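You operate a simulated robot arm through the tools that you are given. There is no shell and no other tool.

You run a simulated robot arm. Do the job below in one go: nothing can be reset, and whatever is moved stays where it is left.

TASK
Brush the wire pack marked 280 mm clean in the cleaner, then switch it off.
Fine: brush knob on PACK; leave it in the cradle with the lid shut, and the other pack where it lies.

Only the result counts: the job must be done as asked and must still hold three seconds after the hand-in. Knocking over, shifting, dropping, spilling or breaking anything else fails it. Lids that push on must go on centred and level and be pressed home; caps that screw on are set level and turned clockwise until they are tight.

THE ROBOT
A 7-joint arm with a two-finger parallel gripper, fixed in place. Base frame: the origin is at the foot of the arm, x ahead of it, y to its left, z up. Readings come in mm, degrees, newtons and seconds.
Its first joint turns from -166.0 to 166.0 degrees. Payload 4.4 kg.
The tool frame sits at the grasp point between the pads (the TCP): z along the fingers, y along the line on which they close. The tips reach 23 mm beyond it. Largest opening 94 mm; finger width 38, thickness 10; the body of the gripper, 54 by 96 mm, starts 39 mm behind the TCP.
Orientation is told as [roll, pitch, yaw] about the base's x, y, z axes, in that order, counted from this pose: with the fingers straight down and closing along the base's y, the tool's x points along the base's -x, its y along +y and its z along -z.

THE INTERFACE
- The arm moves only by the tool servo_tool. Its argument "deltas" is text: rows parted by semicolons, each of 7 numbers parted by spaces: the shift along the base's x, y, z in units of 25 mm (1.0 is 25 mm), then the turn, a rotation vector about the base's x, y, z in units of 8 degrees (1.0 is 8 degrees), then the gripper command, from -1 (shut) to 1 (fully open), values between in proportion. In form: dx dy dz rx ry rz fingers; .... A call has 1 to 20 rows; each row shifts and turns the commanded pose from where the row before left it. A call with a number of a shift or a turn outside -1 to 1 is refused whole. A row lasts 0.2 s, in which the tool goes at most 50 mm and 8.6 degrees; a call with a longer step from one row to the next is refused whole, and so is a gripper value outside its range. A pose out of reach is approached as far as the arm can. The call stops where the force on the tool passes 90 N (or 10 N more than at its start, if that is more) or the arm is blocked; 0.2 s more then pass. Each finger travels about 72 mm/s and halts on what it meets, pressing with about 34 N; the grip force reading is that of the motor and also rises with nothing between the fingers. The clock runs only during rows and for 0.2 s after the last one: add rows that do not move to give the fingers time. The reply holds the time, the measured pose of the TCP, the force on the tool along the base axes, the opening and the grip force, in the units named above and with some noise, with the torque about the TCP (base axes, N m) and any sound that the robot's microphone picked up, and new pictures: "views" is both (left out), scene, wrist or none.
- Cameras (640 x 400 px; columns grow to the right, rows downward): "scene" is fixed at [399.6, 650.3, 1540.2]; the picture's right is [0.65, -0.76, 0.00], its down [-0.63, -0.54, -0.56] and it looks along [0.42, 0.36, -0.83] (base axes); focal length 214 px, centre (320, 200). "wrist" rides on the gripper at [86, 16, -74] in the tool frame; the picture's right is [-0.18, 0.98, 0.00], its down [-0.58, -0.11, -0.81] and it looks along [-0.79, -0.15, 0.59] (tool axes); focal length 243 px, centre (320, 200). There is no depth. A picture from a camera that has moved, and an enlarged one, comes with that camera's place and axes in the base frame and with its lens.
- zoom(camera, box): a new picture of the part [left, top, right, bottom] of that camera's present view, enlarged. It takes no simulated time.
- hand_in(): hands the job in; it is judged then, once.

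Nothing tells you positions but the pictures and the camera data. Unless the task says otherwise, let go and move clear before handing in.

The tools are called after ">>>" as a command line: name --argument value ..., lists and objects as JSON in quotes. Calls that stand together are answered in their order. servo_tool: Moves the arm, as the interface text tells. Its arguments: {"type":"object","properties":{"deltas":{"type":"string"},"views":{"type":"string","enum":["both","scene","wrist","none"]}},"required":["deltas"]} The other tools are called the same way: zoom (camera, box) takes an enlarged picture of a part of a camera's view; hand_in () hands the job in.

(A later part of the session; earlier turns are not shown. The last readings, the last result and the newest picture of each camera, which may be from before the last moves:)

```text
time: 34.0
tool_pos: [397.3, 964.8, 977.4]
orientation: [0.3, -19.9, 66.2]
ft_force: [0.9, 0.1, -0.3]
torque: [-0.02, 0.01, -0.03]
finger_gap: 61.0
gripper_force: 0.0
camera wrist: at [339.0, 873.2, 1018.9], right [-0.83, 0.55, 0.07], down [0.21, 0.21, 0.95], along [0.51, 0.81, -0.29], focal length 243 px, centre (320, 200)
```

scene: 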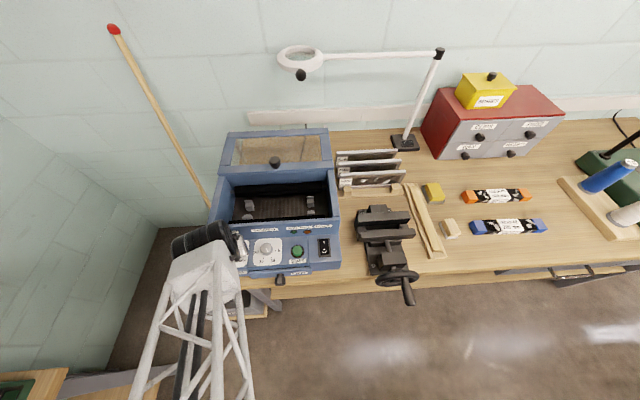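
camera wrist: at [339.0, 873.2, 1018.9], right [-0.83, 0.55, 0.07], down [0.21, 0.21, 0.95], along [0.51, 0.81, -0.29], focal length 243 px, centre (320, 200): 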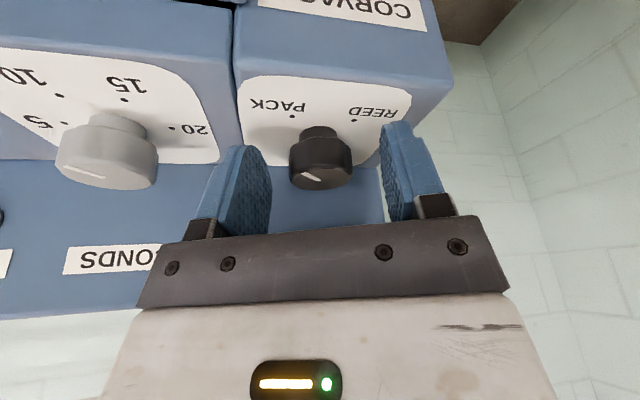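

Released. I'll rise and level the tool to check the pointer from above.

>>> servo_tool --deltas "0 0 1 0 0 0 0.3; 0 0 1 0 0 0 0.3; 0 0 1 0 0 0 0.3; 0 0 1 0 0 0 0.3; 0.1 0.1 0.6 -0.7625 0.336 0 0.3; 0.1 0.1 0.6 -0.7625 0.336 0 0.3; 0.1 0.1 0.6 -0.7625 0.336 0 0.3; 0 0.1 0 0 0 -0.896 0.3; 0 0.1 0 0 0 -0.896 0.3; 0 0.1 0 0 0 -0.896 0.3; 0 0 0 0 0 0 0.3" --views "wrist"

>>> zoom --camera "wrist" --box '[240, 0, 400, 100]'

```text
time: 36.4
tool_pos: [405.5, 979.6, 1121.3]
orientation: [0.2, 0.3, 44.5]
ft_force: [0.6, -0.3, 0.1]
torque: [0.01, 0.01, 0.03]
finger_gap: 61.0
gripper_force: 0.0
camera wrist: at [332.0, 929.9, 1197.7], right [-0.56, 0.83, 0.0], down [0.5, 0.33, 0.8], along [0.66, 0.45, -0.6], focal length 243 px, centre (320, 200)
```

wrist: 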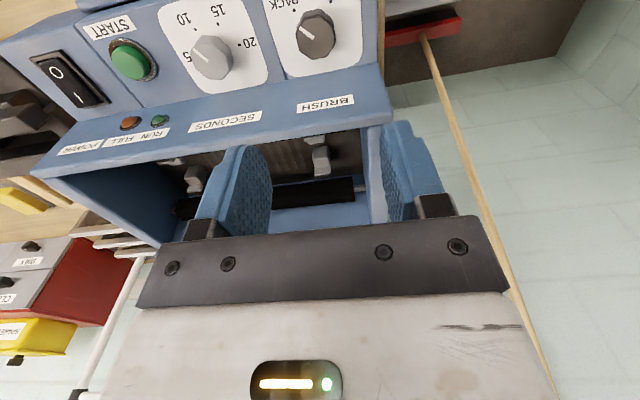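

```text
4.00 times, centred on (320, 50) of wrist
camera zoom: at [332.0, 929.9, 1197.7], right [-0.56, 0.83, 0.0], down [0.5, 0.33, 0.8], along [0.66, 0.45, -0.6], focal length 970 px, centre (320, 800)
```

zoom: 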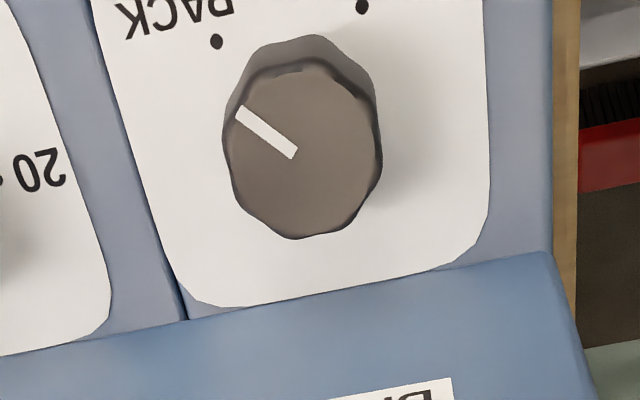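

The pointer now sits squarely on PACK, a 90° turn. The timer reads about 10 s. Next I'll switch power on to see whether the FULL lamp lights, pressing the "I" (back) half of the rocker with one finger.

>>> servo_tool --deltas "0.508 -0.723 0 0 0 -0.935 0.3; 0.508 -0.723 0 0 0 -0.935 0.5; 0.508 -0.723 0 0 0 -0.935 1; 0.508 -0.723 0 0 0 -0.935 1; 0.508 -0.723 0 0 0 -0.935 1; 0.508 -0.723 0 0 0 -0.935 1; 0.508 -0.723 0 0 0 -0.935 1; 0.508 -0.723 0 0 0 -0.935 1; 0.508 -0.723 -0.3 0 0 -0.935 1; 0.508 -0.723 -0.3 0 0 -0.935 1; 0.508 -0.723 -0.3 0 0 -0.935 1; 0.508 -0.723 -0.3 0 0 -0.935 1; 0 0 0 0 0 0 1; 0 0 0 0 0 0 1"

```text
time: 39.4
tool_pos: [557.8, 764.0, 1093.6]
orientation: [0.1, 0.3, -45.1]
ft_force: [0.0, 0.5, 0.2]
torque: [-0.04, -0.06, -0.01]
finger_gap: 94.0
gripper_force: 0.1
camera wrist: at [507.3, 834.8, 1168.6], right [0.83, 0.56, 0.0], down [0.33, -0.49, 0.8], along [0.45, -0.66, -0.6], focal length 243 px, centre (320, 200)
```

scene: 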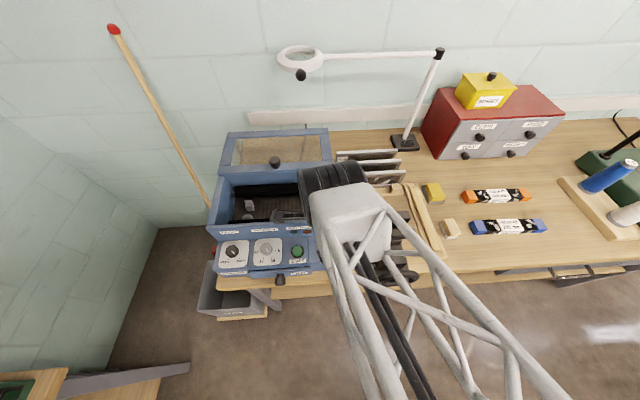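
wrist: 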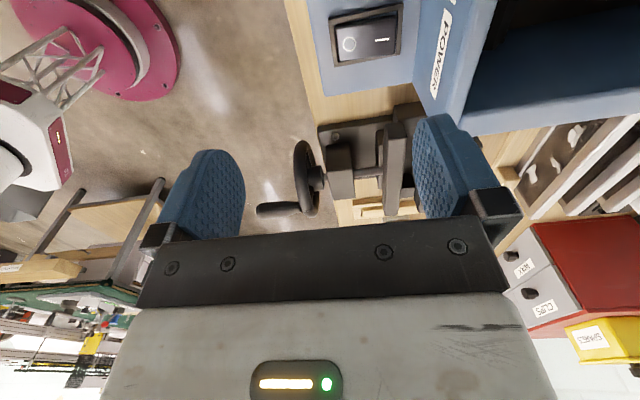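

The finger's projected landing spot is right on the "I" half. Descending to just above it.

>>> servo_tool --deltas "0 0 -1 0 0 0 1; 0 0 -1 0 0 0 1; 0 0 -1 0 0 0 1; 0 0 -1 0 0 0 1; 0 0 -0.3 0 0 0 1; 0 0 0 0 0 0 1" --views "wrist"

```text
time: 40.8
tool_pos: [557.0, 762.3, 985.4]
orientation: [0.3, 0.3, -45.2]
ft_force: [-0.2, -0.6, -0.9]
torque: [0.02, -0.03, -0.02]
finger_gap: 94.0
gripper_force: 0.1
camera wrist: at [507.2, 833.7, 1060.4], right [0.83, 0.56, 0.0], down [0.33, -0.49, 0.8], along [0.45, -0.66, -0.6], focal length 243 px, centre (320, 200)
```

wrist: 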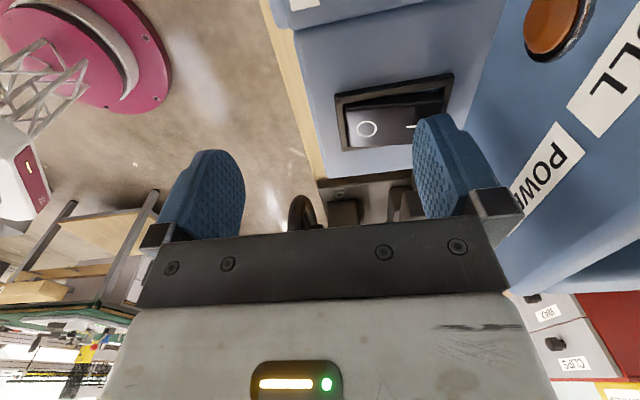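

>>> servo_tool --deltas "0 0 -0.1 0 0 0 1; 0 0 -0.1 0 0 0 1; 0 0 -0.1 0 0 0 1; 0 0 0 0 0 0 1" --views "wrist"

```text
time: 41.8
tool_pos: [556.8, 763.8, 977.9]
orientation: [0.3, 0.3, -45.1]
ft_force: [0.9, -0.4, 3.9]
torque: [0.1, -0.12, -0.02]
finger_gap: 94.1
gripper_force: 0.1
camera wrist: at [507.0, 834.1, 1053.3], right [0.83, 0.56, 0.0], down [0.33, -0.49, 0.8], along [0.45, -0.66, -0.6], focal length 243 px, centre (320, 200)
```

wrist: 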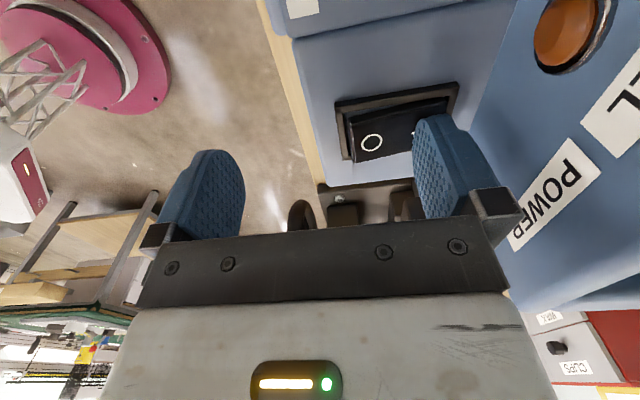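

First light contact at tip height ≈955. Pressing further.

>>> servo_tool --deltas "0 0 -0.1 0 0 0 1; 0 0 -0.1 0 0 0 1; 0 0 -0.1 0 0 0 1; 0 0 0 0 0 0 1" --views "wrist"

```text
time: 42.8
tool_pos: [558.8, 764.3, 977.4]
orientation: [0.8, 0.3, -45.1]
ft_force: [-4.8, -7.1, 89.7]
torque: [2.08, -3.44, -0.19]
finger_gap: 90.6
gripper_force: 0.0
camera wrist: at [507.8, 834.6, 1052.7], right [0.83, 0.56, 0.01], down [0.33, -0.5, 0.8], along [0.46, -0.66, -0.6], focal length 243 px, centre (320, 200)
```

wrist: 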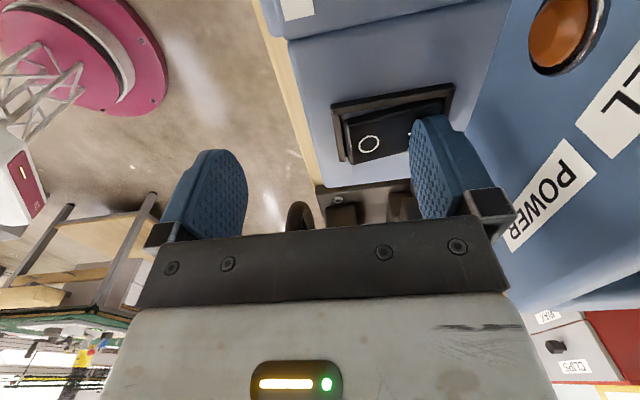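

That bottomed out firmly. Lifting off to look at the switch and the lamps.

>>> servo_tool --deltas "0 0 0.6 0 0 0 1; 0 0 1 0 0 0 1; 0 0 1 0 0 0 1; -0.5 0 1 0 0 0 1; -0.5 0 0.5 0 0 0 1; 0 0 0 0 0 0 1"

>>> zoom --camera "wrist" --box '[280, 0, 520, 150]'

```text
time: 44.2
tool_pos: [532.3, 763.7, 1072.7]
orientation: [0.2, 0.2, -45.1]
ft_force: [0.4, 0.6, -0.4]
torque: [-0.01, 0.0, -0.01]
finger_gap: 93.9
gripper_force: 0.1
camera wrist: at [482.0, 834.3, 1148.1], right [0.83, 0.56, 0.0], down [0.33, -0.49, 0.8], along [0.45, -0.66, -0.6], focal length 243 px, centre (320, 200)
```

scene: 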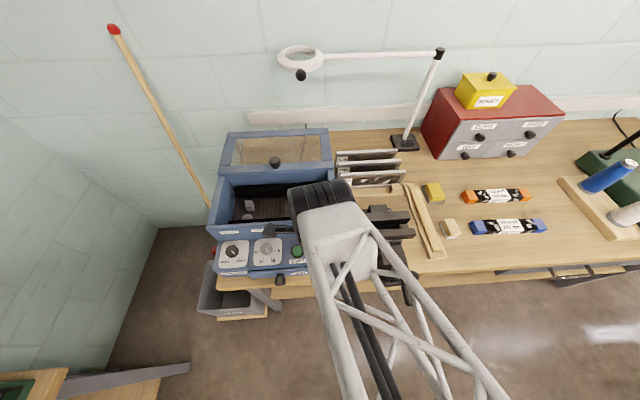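
wrist: 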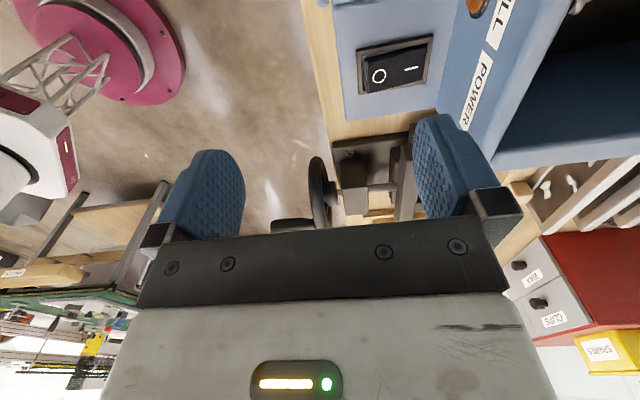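

```text
2.67 times, centred on (400, 75) of wrist
camera zoom: at [482.0, 834.3, 1148.1], right [0.83, 0.56, 0.0], down [0.33, -0.49, 0.8], along [0.45, -0.66, -0.6], focal length 647 px, centre (107, 533)
```

zoom: 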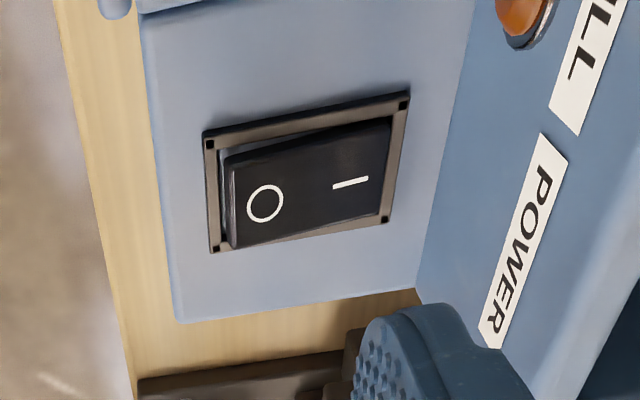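

The rocker is now on "I" (O side raised). I'll check the lamps.

>>> servo_tool --deltas "-1 0.6 0.5 0 0 0 1; -1 0.6 0.5 0 0 0 1; -1 0.6 0.5 0 0 0 1; 0 0 0 0 0 0 1"

>>> zoom --camera "wrist" --box '[280, 0, 500, 140]'

>>> zoom --camera "scene" --box '[270, 215, 350, 275]'

```text
time: 45.2
tool_pos: [457.4, 807.9, 1111.1]
orientation: [0.2, 0.2, -45.1]
ft_force: [0.0, 0.1, -0.3]
torque: [-0.01, -0.02, 0.0]
finger_gap: 94.0
gripper_force: 0.1
camera wrist: at [406.6, 879.2, 1185.8], right [0.83, 0.56, 0.0], down [0.33, -0.49, 0.8], along [0.45, -0.66, -0.6], focal length 243 px, centre (320, 200)
```

scene: 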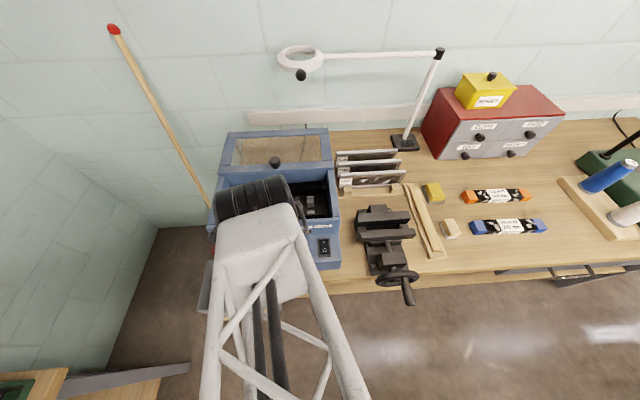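
wrist: 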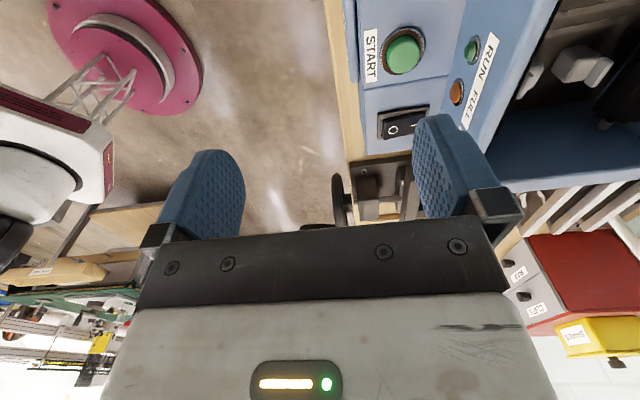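

```text
2.86 times, centred on (390, 70) of wrist
camera zoom: at [406.6, 879.2, 1185.8], right [0.83, 0.56, 0.0], down [0.33, -0.49, 0.8], along [0.45, -0.66, -0.6], focal length 693 px, centre (120, 571)
```

zoom: 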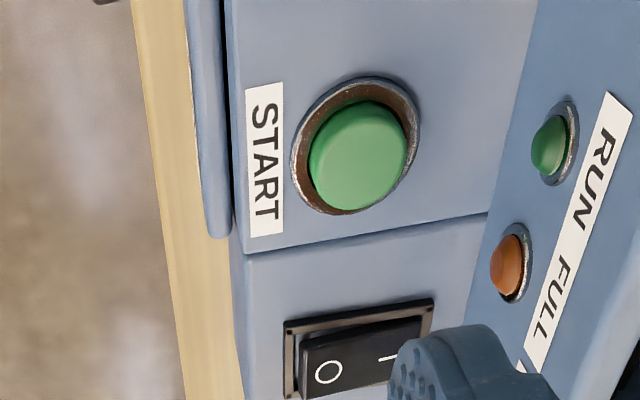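

```text
6.67 times, centred on (310, 245) of scene
camera zoom: at [399.6, 650.3, 1540.2], right [0.65, -0.76, 0.0], down [-0.63, -0.54, -0.56], along [0.42, 0.36, -0.83], focal length 1430 px, centre (387, -100)
```

zoom: 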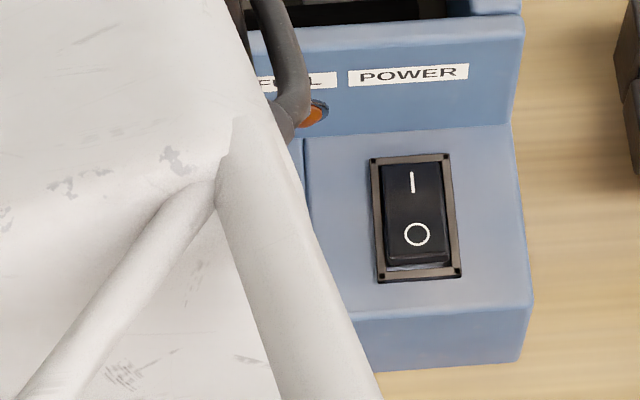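

Power is on and neither lamp is lit, so the drawer isn't reported full. Now I'll go and fetch the 280 mm pack.

>>> servo_tool --deltas "0 0 1 0 0 0 1; 0.5 -0.4 1 0 0 0 1; 1 -0.69 0 0 0 0 1; 1 -0.69 0 0 0 0 1; 1 -0.69 0 0 0 0 1; 1 -0.69 0 0 0 0 1; 1 -0.69 0 0 0 0 1; 1 -0.69 0 0 0 0 1; 1 -0.69 0 0 0 0 1; 1 -0.69 0 0 0 0 1; 1 -0.69 0 0 0 0 1; 1 -0.69 0 0 0 0 1; 1 -0.69 0 0 0 0 1; 1 -0.69 0 0 0 0 1; 1 -0.69 0 0 0 0 1; 1 -0.69 0 0 0 0 1; 1 -0.69 0 0 0 0 1; 1 -0.69 0 0 0 0 1; 1 -0.69 0 0 0 0 1; 1 -0.69 0 0 0 0 1" --views "none"

```text
time: 49.4
tool_pos: [919.4, 486.5, 1159.5]
orientation: [0.3, 0.1, -45.0]
ft_force: [-0.3, 0.3, 0.7]
torque: [0.0, -0.02, 0.02]
finger_gap: 93.8
gripper_force: 0.2
```

>>> servo_tool --deltas "1 -0.67 -0.6 0 0 -0.06 1; 1 -0.67 -0.6 0 0 -0.06 1; 1 -0.67 -0.6 0 0 -0.06 1; 1 -0.67 -0.6 0 0 -0.06 1; 1 -0.67 -1 0 0 -0.06 1; 1 -0.67 -1 0 0 -0.06 1; 0 0 -1 0 0 0 1; 0 0 0 0 0 0 1; 0 0 0 0 0 0 1"

>>> zoom --camera "wrist" --box '[240, 0, 420, 200]'

```text
time: 51.4
tool_pos: [1069.6, 387.3, 1024.9]
orientation: [0.4, 0.2, -48.0]
ft_force: [-0.4, 0.3, -0.3]
torque: [0.0, 0.0, -0.01]
finger_gap: 93.9
gripper_force: 0.0
camera wrist: at [1023.2, 460.4, 1100.2], right [0.85, 0.52, 0.0], down [0.31, -0.51, 0.8], along [0.42, -0.68, -0.6], focal length 243 px, centre (320, 200)
```

scene: 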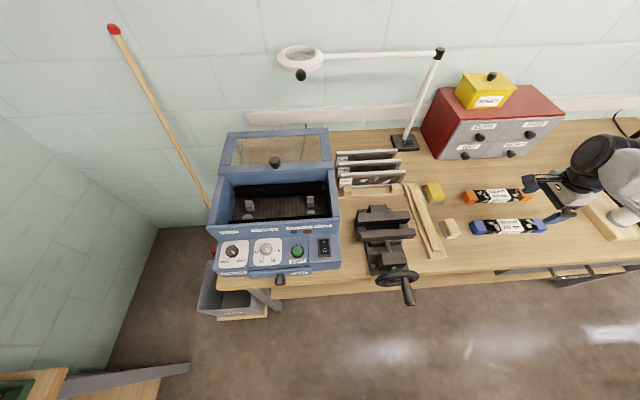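
wrist: 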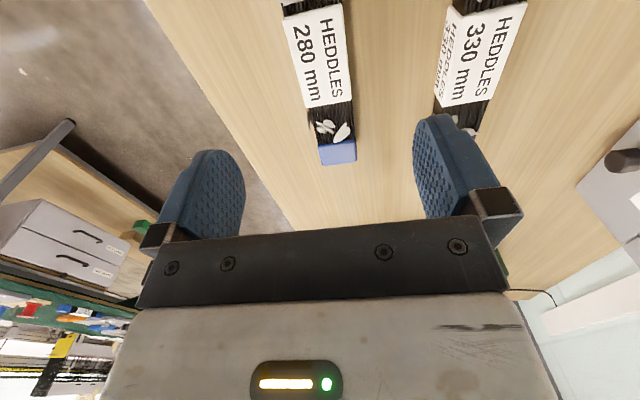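

```text
2.00 times, centred on (330, 100) of wrist
camera zoom: at [1023.2, 460.4, 1100.2], right [0.85, 0.52, 0.0], down [0.31, -0.51, 0.8], along [0.42, -0.68, -0.6], focal length 485 px, centre (300, 400)
```

zoom: 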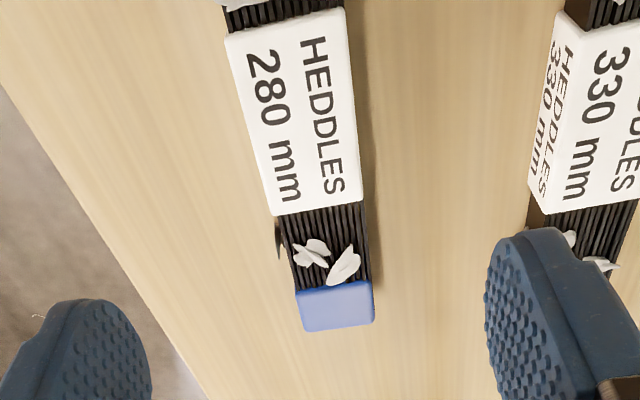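

The pack is aligned across the jaws. I'll shift a few mm along its axis to centre on the label and lower the fingers to its sides.

>>> servo_tool --deltas "0.06 -0.09 -1 -0.05 -0.025 0 1; 0.06 -0.09 -1 0 0 0 1; 0 0 -1 0 0 0 1; 0 0 -0.8 0 0 0 1; 0 0 -0.8 0 0 0 1; 0 0 0 0 0 0 1"

>>> zoom --camera "wrist" --box '[180, 0, 500, 230]'

>>> zoom --camera "scene" --box '[460, 150, 620, 260]'

```text
time: 52.8
tool_pos: [1072.2, 384.2, 910.1]
orientation: [0.3, -0.3, -47.9]
ft_force: [0.0, -0.2, -1.2]
torque: [0.0, 0.01, -0.01]
finger_gap: 93.8
gripper_force: 0.0
camera wrist: at [1026.2, 457.6, 985.0], right [0.85, 0.52, 0.0], down [0.31, -0.5, 0.81], along [0.42, -0.69, -0.59], focal length 243 px, centre (320, 200)
```

scene: 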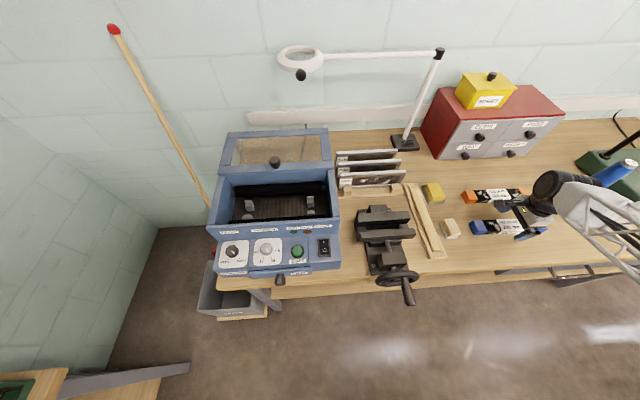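
wrist: 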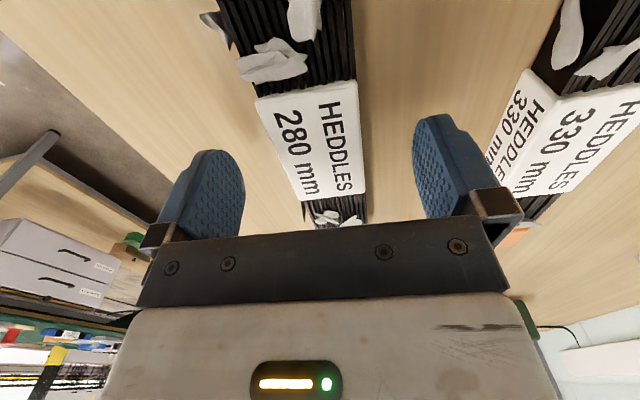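

```text
1.74 times, centred on (340, 115) of wrist
camera zoom: at [1026.2, 457.6, 985.0], right [0.85, 0.52, 0.0], down [0.31, -0.5, 0.81], along [0.42, -0.69, -0.59], focal length 422 px, centre (285, 348)
```

zoom: 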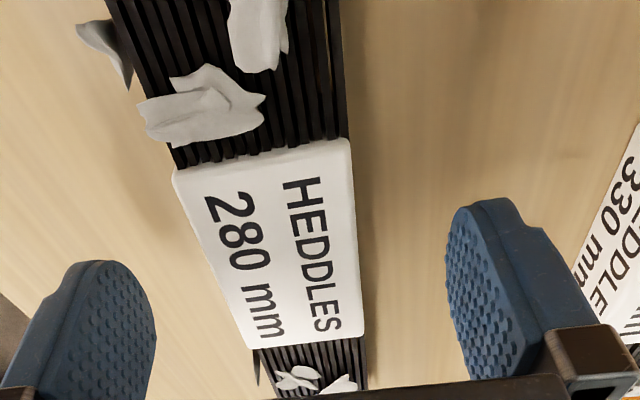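

```text
3.64 times, centred on (540, 205) of scene
camera zoom: at [399.6, 650.3, 1540.2], right [0.65, -0.76, 0.0], down [-0.63, -0.54, -0.56], along [0.42, 0.36, -0.83], focal length 780 px, centre (-480, 182)
```

zoom: 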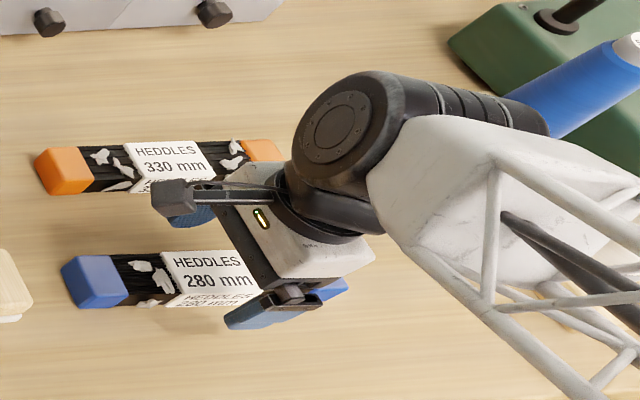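

The tool axis is centred on the label, with the yaw matched to −48° and the pack top near z ≈ 891. I'll lower to grip depth and close.

>>> servo_tool --deltas "0 0 -0.35 0 0 0 1; 0 0 -0.33 0 0 0 1; 0 0 0 0 0 0 0.5; 0 0 0 0 0 0 0.2; 0 0 0 0 0 0 -0.4; 0 0 0 0 0 0 -0.4; 0 0 0 0 0 0 -0.4; 0 0 0 0 0 0 -0.4" --views "wrist"

```text
time: 54.6
tool_pos: [1072.5, 383.5, 892.2]
orientation: [0.0, -0.2, -47.8]
ft_force: [0.5, 0.0, 0.1]
torque: [-0.06, -0.03, 0.03]
finger_gap: 43.8
gripper_force: 34.3
camera wrist: at [1026.1, 457.3, 967.5], right [0.85, 0.52, 0.0], down [0.31, -0.5, 0.81], along [0.42, -0.69, -0.59], focal length 243 px, centre (320, 200)
```

wrist: 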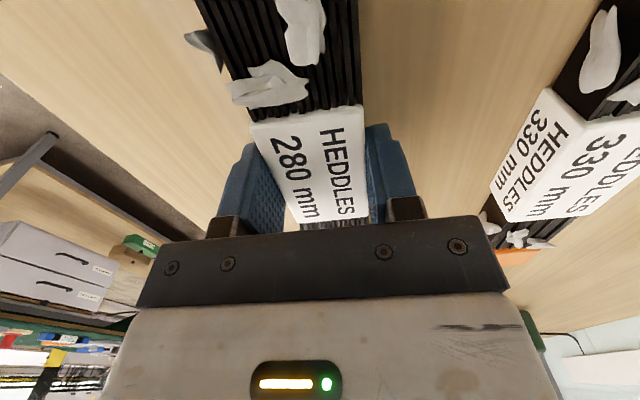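

Gripped at 43.8 mm. Lifting straight up.

>>> servo_tool --deltas "0 0 0.4 0 0 0 -0.4; 0 0 0.6 0 0 0 -0.4; 0 0 1 0 0 0 -0.4; 0 0 1 0 0 0 -0.4; 0 0 1 0 0 0 -0.4; 0 0 1 0 0 0 -0.4; 0 0 1 0 0 0 -0.4; 0 0 1 0 0 0 -0.4; 0 0 1 0 0 0 -0.4; 0 0 1 0 0 0 -0.4; 0 0 1 0 0 0 -0.4; 0 0 0 0 0 0 -0.4"

```text
time: 57.2
tool_pos: [1073.1, 383.1, 1142.3]
orientation: [0.1, -0.2, -47.9]
ft_force: [-0.1, 0.7, -0.1]
torque: [-0.01, 0.0, 0.02]
finger_gap: 28.2
gripper_force: 0.2
camera wrist: at [1025.8, 456.9, 1217.7], right [0.85, 0.52, 0.0], down [0.31, -0.5, 0.81], along [0.42, -0.69, -0.59], focal length 243 px, centre (320, 200)
```

scene: 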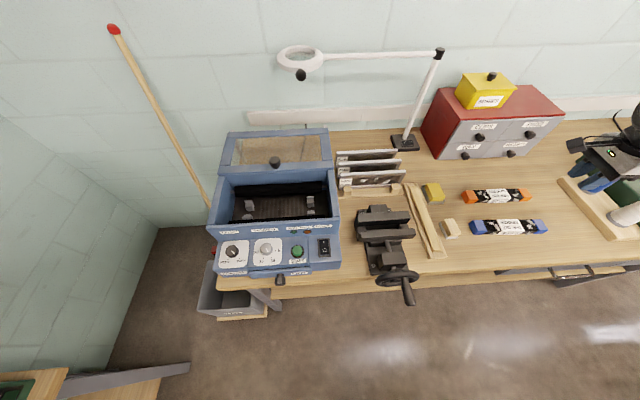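
wrist: 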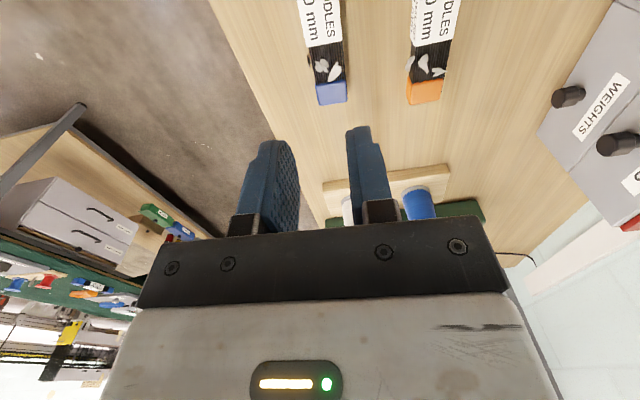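

The pack slipped out of the fingers and stayed on the bench. The fingers closed to 28 mm, so I'd gripped too weakly and too high. I'll re-open, go back down and re-check where it lies.

>>> servo_tool --deltas "0 0 0 0 0 0 0.5; 0 0 0 0 0 0 1; 0 0 -1 0 0 0 1; 0 0 -1 0 0 0 1; 0 0 -1 0 0 0 1; 0 0 -1 0 0 0 1; 0 0 -1 0 0 0 1; 0 0 0 0 0 0 1; 0 0 0 0 0 0 1"

>>> zoom --camera "wrist" --box '[240, 0, 420, 200]'

>>> zoom --camera "scene" --box '[464, 180, 554, 240]'

```text
time: 59.2
tool_pos: [1072.1, 383.6, 1016.4]
orientation: [0.1, -0.2, -47.9]
ft_force: [0.2, 0.7, -0.5]
torque: [-0.02, 0.01, -0.03]
finger_gap: 94.0
gripper_force: 0.0
camera wrist: at [1025.9, 457.5, 1092.1], right [0.85, 0.52, 0.0], down [0.31, -0.5, 0.81], along [0.42, -0.69, -0.59], focal length 243 px, centre (320, 200)
```

scene: 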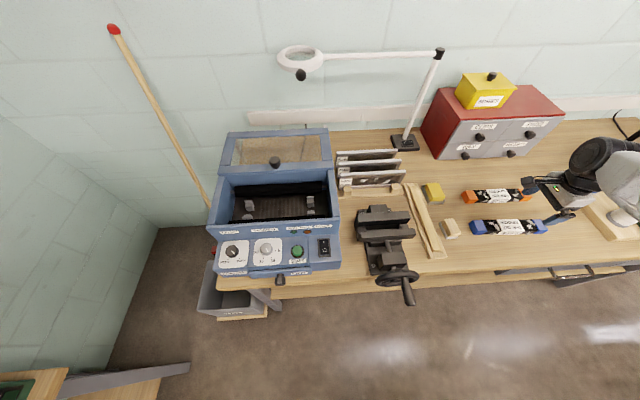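
wrist: 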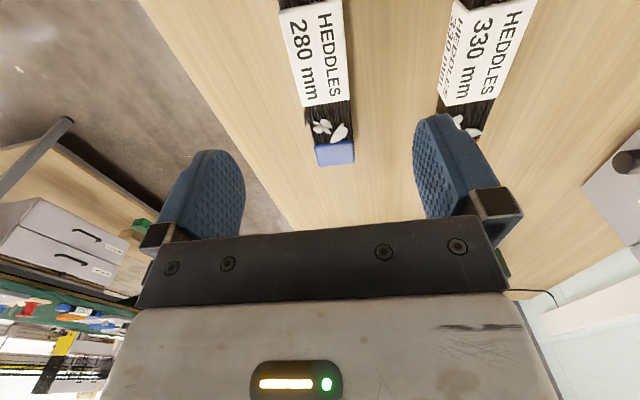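

```text
2.00 times, centred on (330, 100) of wrist
camera zoom: at [1025.9, 457.5, 1092.1], right [0.85, 0.52, 0.0], down [0.31, -0.5, 0.81], along [0.42, -0.69, -0.59], focal length 485 px, centre (300, 400)
```

zoom: 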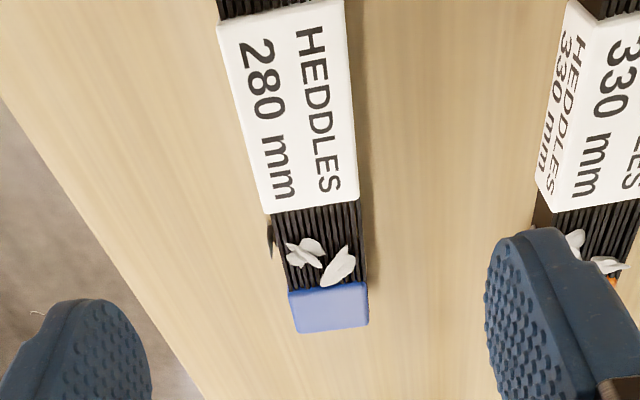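

```text
6.67 times, centred on (509, 210) of scene
camera zoom: at [399.6, 650.3, 1540.2], right [0.65, -0.76, 0.0], down [-0.63, -0.54, -0.56], along [0.42, 0.36, -0.83], focal length 1430 px, centre (-940, 133)
```

zoom: 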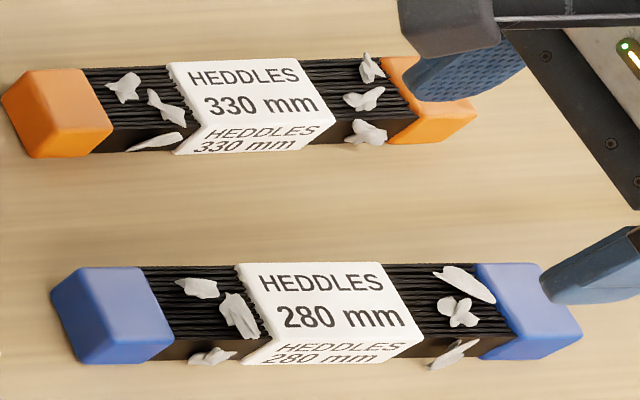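

It's nearly where it was. I'll go down deeper this time, feeling for the bench, and grip at full force.

>>> servo_tool --deltas "0 -0.08 -1 0 0 0 1; 0 0 -1 0 0 0 1; 0 0 -1 0 0 0 1; 0 0 -1 0 0 0 1; 0 0 -0.9 0 0 0 1; 0 0 0 0 0 0 1; 0 0 0 0 0 0 1" --views "none"

>>> servo_tool --deltas "0 0 -0.08 0 0 0 1; 0 0 -0.08 0 0 0 1; 0 0 0 0 0 0 1" --views "none"

```text
time: 60.8
tool_pos: [1072.7, 381.1, 893.7]
orientation: [0.1, -0.1, -47.9]
ft_force: [-0.4, -0.3, 0.7]
torque: [-0.01, 0.03, -0.01]
finger_gap: 94.1
gripper_force: 0.0
```

```text
time: 61.6
tool_pos: [1073.1, 381.0, 890.6]
orientation: [0.1, -0.1, -47.9]
ft_force: [-0.4, 0.6, -0.9]
torque: [0.01, -0.02, 0.0]
finger_gap: 93.9
gripper_force: 0.0
```

>>> servo_tool --deltas "0 0 -0.08 0 0 0 1; 0 0 -0.08 0 0 0 1; 0 0 0 0 0 0 1" --views "none"

>>> servo_tool --deltas "0 0 -0.08 0 0 0 1; 0 0 -0.08 0 0 0 1; 0 0 0 0 0 0 1" --views "wrist"

```text
time: 62.4
tool_pos: [1073.1, 380.7, 886.4]
orientation: [0.1, -0.2, -47.9]
ft_force: [-0.3, 0.0, -0.1]
torque: [-0.03, 0.0, 0.03]
finger_gap: 94.0
gripper_force: 0.1
```

```text
time: 63.2
tool_pos: [1073.3, 381.3, 882.9]
orientation: [0.1, -0.2, -47.8]
ft_force: [-1.3, -1.0, 1.1]
torque: [-0.03, 0.03, 0.01]
finger_gap: 94.3
gripper_force: 0.0
camera wrist: at [1026.0, 455.4, 958.1], right [0.85, 0.52, 0.0], down [0.31, -0.5, 0.81], along [0.42, -0.69, -0.59], focal length 243 px, centre (320, 200)
```

wrist: 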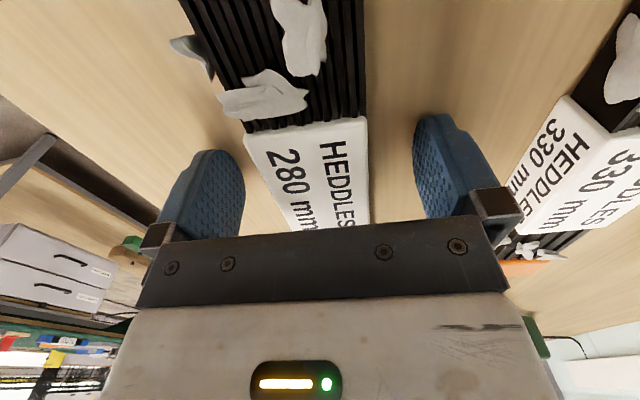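

>>> servo_tool --deltas "0 0 -0.08 0 0 0 1; 0 0 -0.08 0 0 0 1; 0 0 0 0 0 0 1" --views "none"

>>> servo_tool --deltas "0 0 -0.08 0 0 0 1; 0 0 -0.08 0 0 0 1; 0 0 0 0 0 0 1" --views "none"

```text
time: 64.0
tool_pos: [1071.5, 380.9, 883.4]
orientation: [0.3, -0.2, -47.9]
ft_force: [-30.9, -9.0, 48.9]
torque: [-1.2, 3.16, -0.13]
finger_gap: 94.0
gripper_force: 0.3
```

```text
time: 64.5
tool_pos: [1073.2, 381.6, 884.6]
orientation: [0.4, -0.3, -47.9]
ft_force: [0.0, 0.3, 9.8]
torque: [-0.24, 0.47, 0.04]
finger_gap: 93.6
gripper_force: 0.0
stopped in row 2: the force on the tool passed its limit at 94 N (the readings are from after the stop); the commanded pose is now the measured one
```

Found the bench: the tips touch at about z = 860, so the pack is about 31 mm tall. I'll raise 2 mm and grip fully shut.

>>> servo_tool --deltas "0 0 0.06 0 0 0 1; 0 0 0 0 0 0 0.4; 0 0 0 0 0 0 -0.2; 0 0 0 0 0 0 -1; 0 0 0 0 0 0 -1; 0 0 0 0 0 0 -1; 0 0 0 0 0 0 -1" --views "wrist"

```text
time: 66.2
tool_pos: [1073.5, 382.3, 884.1]
orientation: [0.4, -0.3, -47.9]
ft_force: [-0.3, -0.4, 1.1]
torque: [0.01, 0.05, -0.03]
finger_gap: 43.8
gripper_force: 34.1
camera wrist: at [1026.3, 455.6, 958.2], right [0.85, 0.52, 0.01], down [0.3, -0.51, 0.81], along [0.43, -0.69, -0.59], focal length 243 px, centre (320, 200)
```

wrist: 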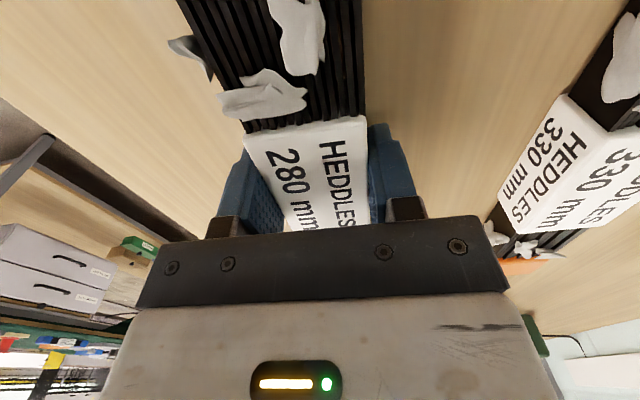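

Now lifting gently and checking that the grip holds.

>>> servo_tool --deltas "0 0 0.1 0 0 0 -1; 0 0 0.2 0 0 0 -1; 0 0 0.2 0 0 0 -1; 0 0 0.2 0 0 0 -1; 0 0 0 0 0 0 -1; 0 0 0 0 0 0 -1"

```text
time: 67.5
tool_pos: [1072.6, 380.5, 901.3]
orientation: [0.5, -0.3, -47.9]
ft_force: [0.3, -0.3, -5.0]
torque: [0.03, -0.01, -0.02]
finger_gap: 43.9
gripper_force: 34.1
camera wrist: at [1026.3, 455.3, 976.5], right [0.85, 0.52, 0.01], down [0.3, -0.51, 0.81], along [0.43, -0.69, -0.59], focal length 243 px, centre (320, 200)
```

scene: 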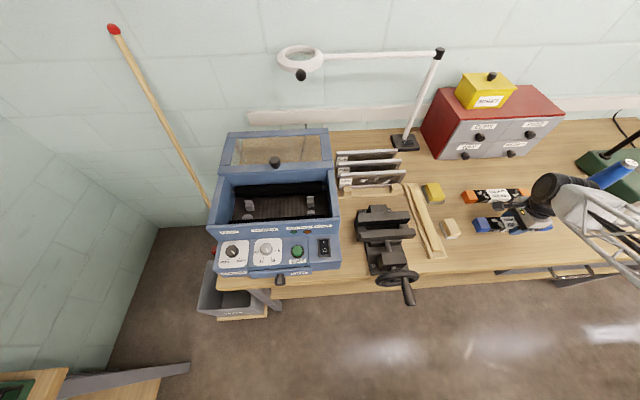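
wrist: 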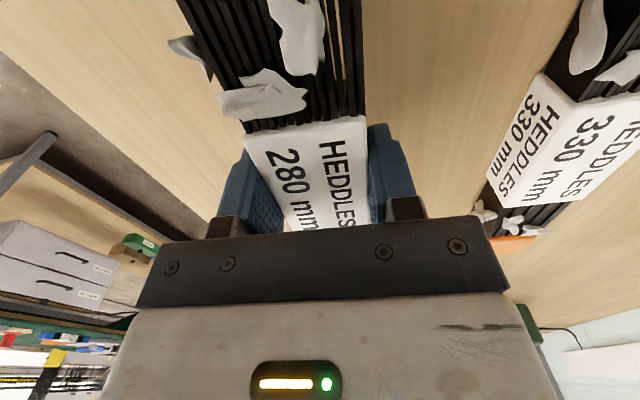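

It's held (about 5 N of weight). Continuing up at a moderate pace.

>>> servo_tool --deltas "0 0 0.3 0 0 0 -1; 0 0 0.5 0 0 0 -1; 0 0 0.6 0 0 0 -1; 0 0 0.6 0 0 0 -1; 0 0 0.6 0 0 0 -1; 0 0 0.6 0 0 0 -1; 0 0 0.6 0 0 0 -1; 0 0 0.6 0 0 0 -1; 0 0 0.6 0 0 0 -1; 0 0 0.6 0 0 0 -1; 0 0 0.6 0 0 0 -1; 0 0 0.6 0 0 0 -1; 0 0 0.6 0 0 0 -1; 0 0 0.6 0 0 0 -1; 0 0 0.6 0 0 0 -1; 0 0 0.6 0 0 0 -1; 0 0 0.3 0 0 0 -1; 0 0 0 0 0 0 -1"

```text
time: 71.3
tool_pos: [1074.5, 382.1, 1138.4]
orientation: [0.5, -0.3, -47.8]
ft_force: [0.6, 0.0, -4.5]
torque: [-0.01, -0.02, -0.01]
finger_gap: 43.7
gripper_force: 34.2
camera wrist: at [1027.2, 455.4, 1213.6], right [0.85, 0.52, 0.01], down [0.3, -0.51, 0.81], along [0.43, -0.69, -0.59], focal length 243 px, centre (320, 200)
```

scene: 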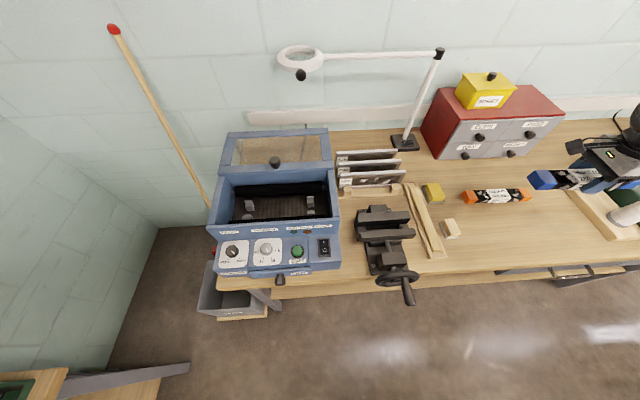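
wrist: 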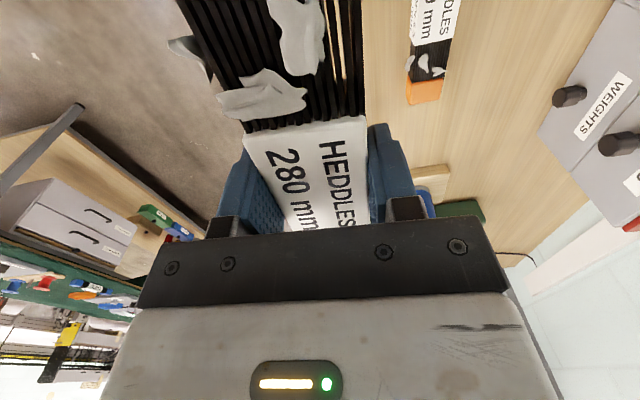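

Still held. Carrying it over to the cleaner, above everything.

>>> servo_tool --deltas "-0.206 0.255 0.3 0 0 0.016 -1; -0.41 0.51 0.3 0 0 0.016 -1; -0.686 0.85 0.3 0 0 0.016 -1; -0.686 0.85 0.3 0 0 0.016 -1; -0.686 0.85 0 0 0 0.016 -1; -0.686 0.85 0 0 0 0.016 -1; -0.686 0.85 0 0 0 0.016 -1; -0.686 0.85 0 0 0 0.016 -1; -0.686 0.85 0 0 0 0.016 -1; -0.686 0.85 0 0 0 0.016 -1; -0.686 0.85 0 0 0 0.016 -1; -0.686 0.85 0 0 0 0.016 -1; -0.686 0.85 0 0 0 0.016 -1; -0.686 0.85 0 0 0 0.016 -1; -0.686 0.85 0 0 0 0.016 -1; -0.686 0.85 0 0 0 0.016 -1; -0.686 0.85 0 0 0 0.016 -1; -0.686 0.85 0 0 0 0.016 -1; -0.686 0.85 0 0 0 0.016 -1; -0.686 0.85 0 0 0 0.016 -1" --views "scene"

```text
time: 75.5
tool_pos: [747.4, 782.9, 1168.8]
orientation: [0.4, -0.4, -45.4]
ft_force: [0.1, -0.5, -4.3]
torque: [0.02, -0.01, -0.03]
finger_gap: 43.7
gripper_force: 34.0
```

scene: 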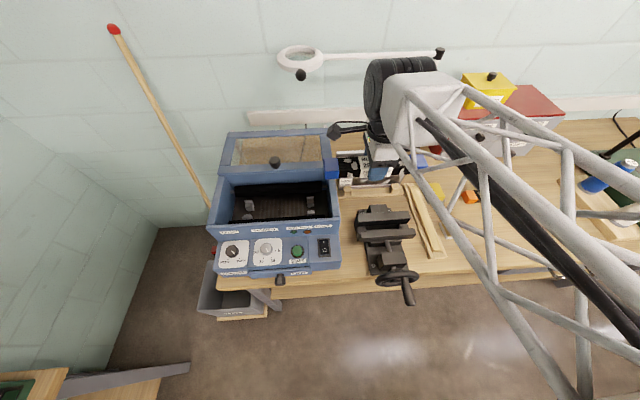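

>>> servo_tool --deltas "-0.68 0.86 0 0 0 0 -1; -0.68 0.86 0 0 0 0 -1; -0.68 0.86 0 0 0 0 -1; -0.68 0.86 0 0 0 0 -1; -0.68 0.86 0 0 0 0 -1; -0.68 0.86 0 0 0 0 -1; -0.68 0.86 0 0 0 0 -1; -0.68 0.86 0 0 0 0 -1; -0.55 0.7 0 0 0 0 -1; -0.386 0.5 0 0 0 0 -1; 0 0 0 0 0 0 -1; 0 0 0 0 0 0 -1"

>>> zoom --camera "wrist" --box '[180, 0, 480, 230]'

>>> zoom --camera "scene" --box '[190, 110, 360, 290]'

```text
time: 78.2
tool_pos: [590.4, 985.4, 1169.3]
orientation: [0.4, -0.3, -45.4]
ft_force: [-0.2, -0.5, -3.1]
torque: [0.04, 0.01, 0.0]
finger_gap: 43.8
gripper_force: 34.4
camera wrist: at [538.8, 1057.3, 1243.6], right [0.83, 0.56, 0.01], down [0.32, -0.49, 0.81], along [0.46, -0.67, -0.59], focal length 243 px, centre (320, 200)
```

scene: 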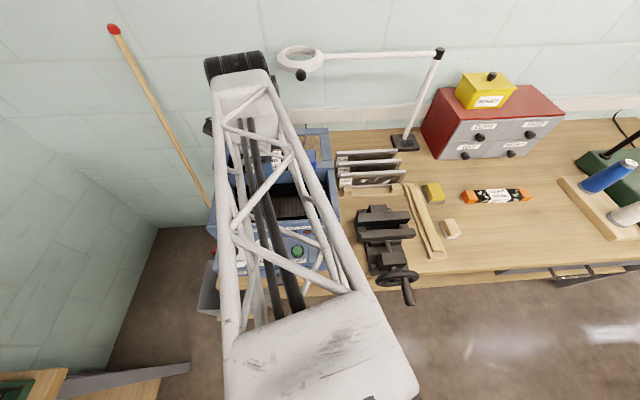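
wrist: 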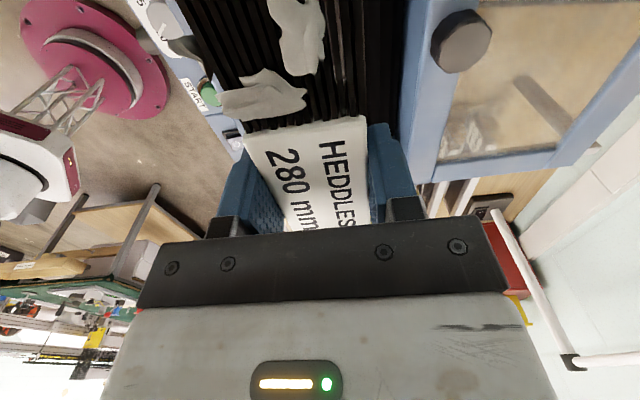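

```text
1.74 times, centred on (330, 115) of wrist
camera zoom: at [538.8, 1057.3, 1243.6], right [0.83, 0.56, 0.01], down [0.32, -0.49, 0.81], along [0.46, -0.67, -0.59], focal length 422 px, centre (303, 348)
```

zoom: 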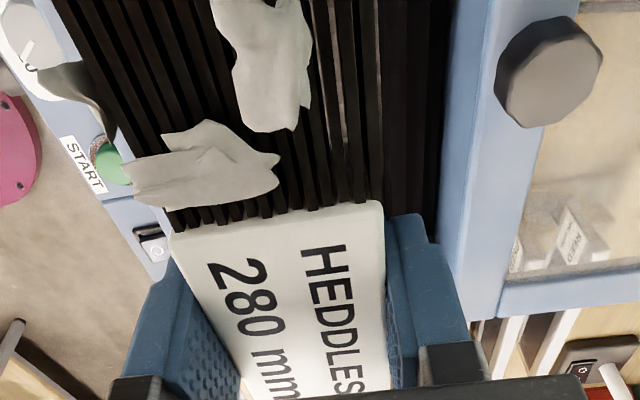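

```text
2.22 times, centred on (275, 200) of scene
camera zoom: at [399.6, 650.3, 1540.2], right [0.65, -0.76, 0.0], down [-0.63, -0.54, -0.56], along [0.42, 0.36, -0.83], focal length 477 px, centre (420, 200)
```

zoom: 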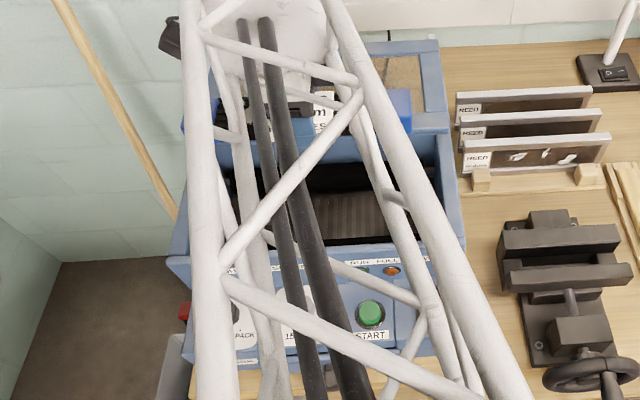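

I'm holding the pack over the tub. Aim point is n ≈ 1108.7, b ≈ −286, i.e. (587, 983). I'll correct the position and lower towards the rim.

>>> servo_tool --deltas "-0.1 -0.08 -0.5 -0.04 0.04 0 -1; 0 0 -0.6 0 0 0 -1; 0 0 -0.6 0 0 0 -1; 0 0 -0.6 0 0 0 -1; 0 0 -0.6 0 0 0 -1; 0 0 -0.6 0 0 0 -1; 0 0 -0.6 0 0 0 -1; 0 0 -0.5 0 0 0 -1; 0 0 0 0 0 0 -1; 0 0 0 0 0 0 -1"

>>> zoom --camera "scene" --box '[200, 120, 350, 260]'

```text
time: 80.3
tool_pos: [587.3, 982.4, 1053.5]
orientation: [0.0, -0.4, -45.4]
ft_force: [0.0, -0.3, -3.8]
torque: [0.01, 0.0, 0.04]
finger_gap: 43.8
gripper_force: 33.9
camera wrist: at [536.9, 1054.5, 1128.2], right [0.83, 0.56, 0.0], down [0.33, -0.49, 0.81], along [0.45, -0.67, -0.59], focal length 243 px, centre (320, 200)
```

scene: 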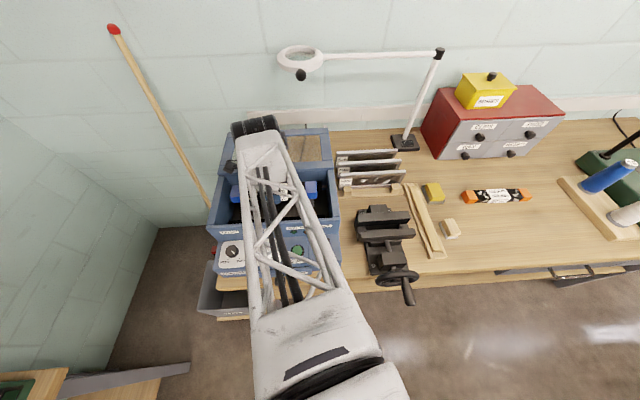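
wrist: 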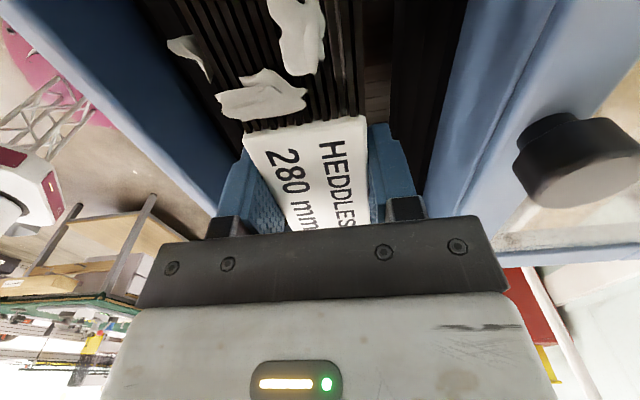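

```text
2.86 times, centred on (275, 190) of scene
camera zoom: at [399.6, 650.3, 1540.2], right [0.65, -0.76, 0.0], down [-0.63, -0.54, -0.56], along [0.42, 0.36, -0.83], focal length 613 px, centre (449, 229)
```

zoom: 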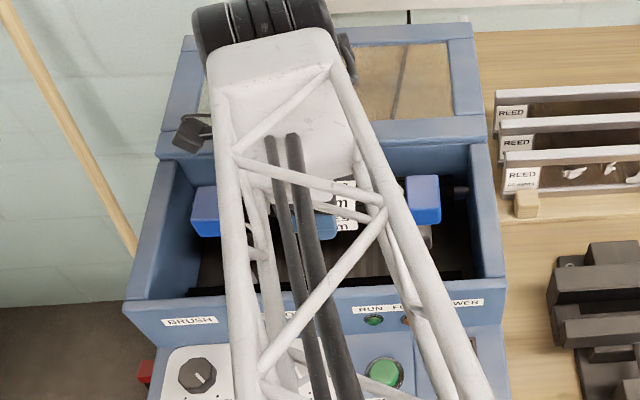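

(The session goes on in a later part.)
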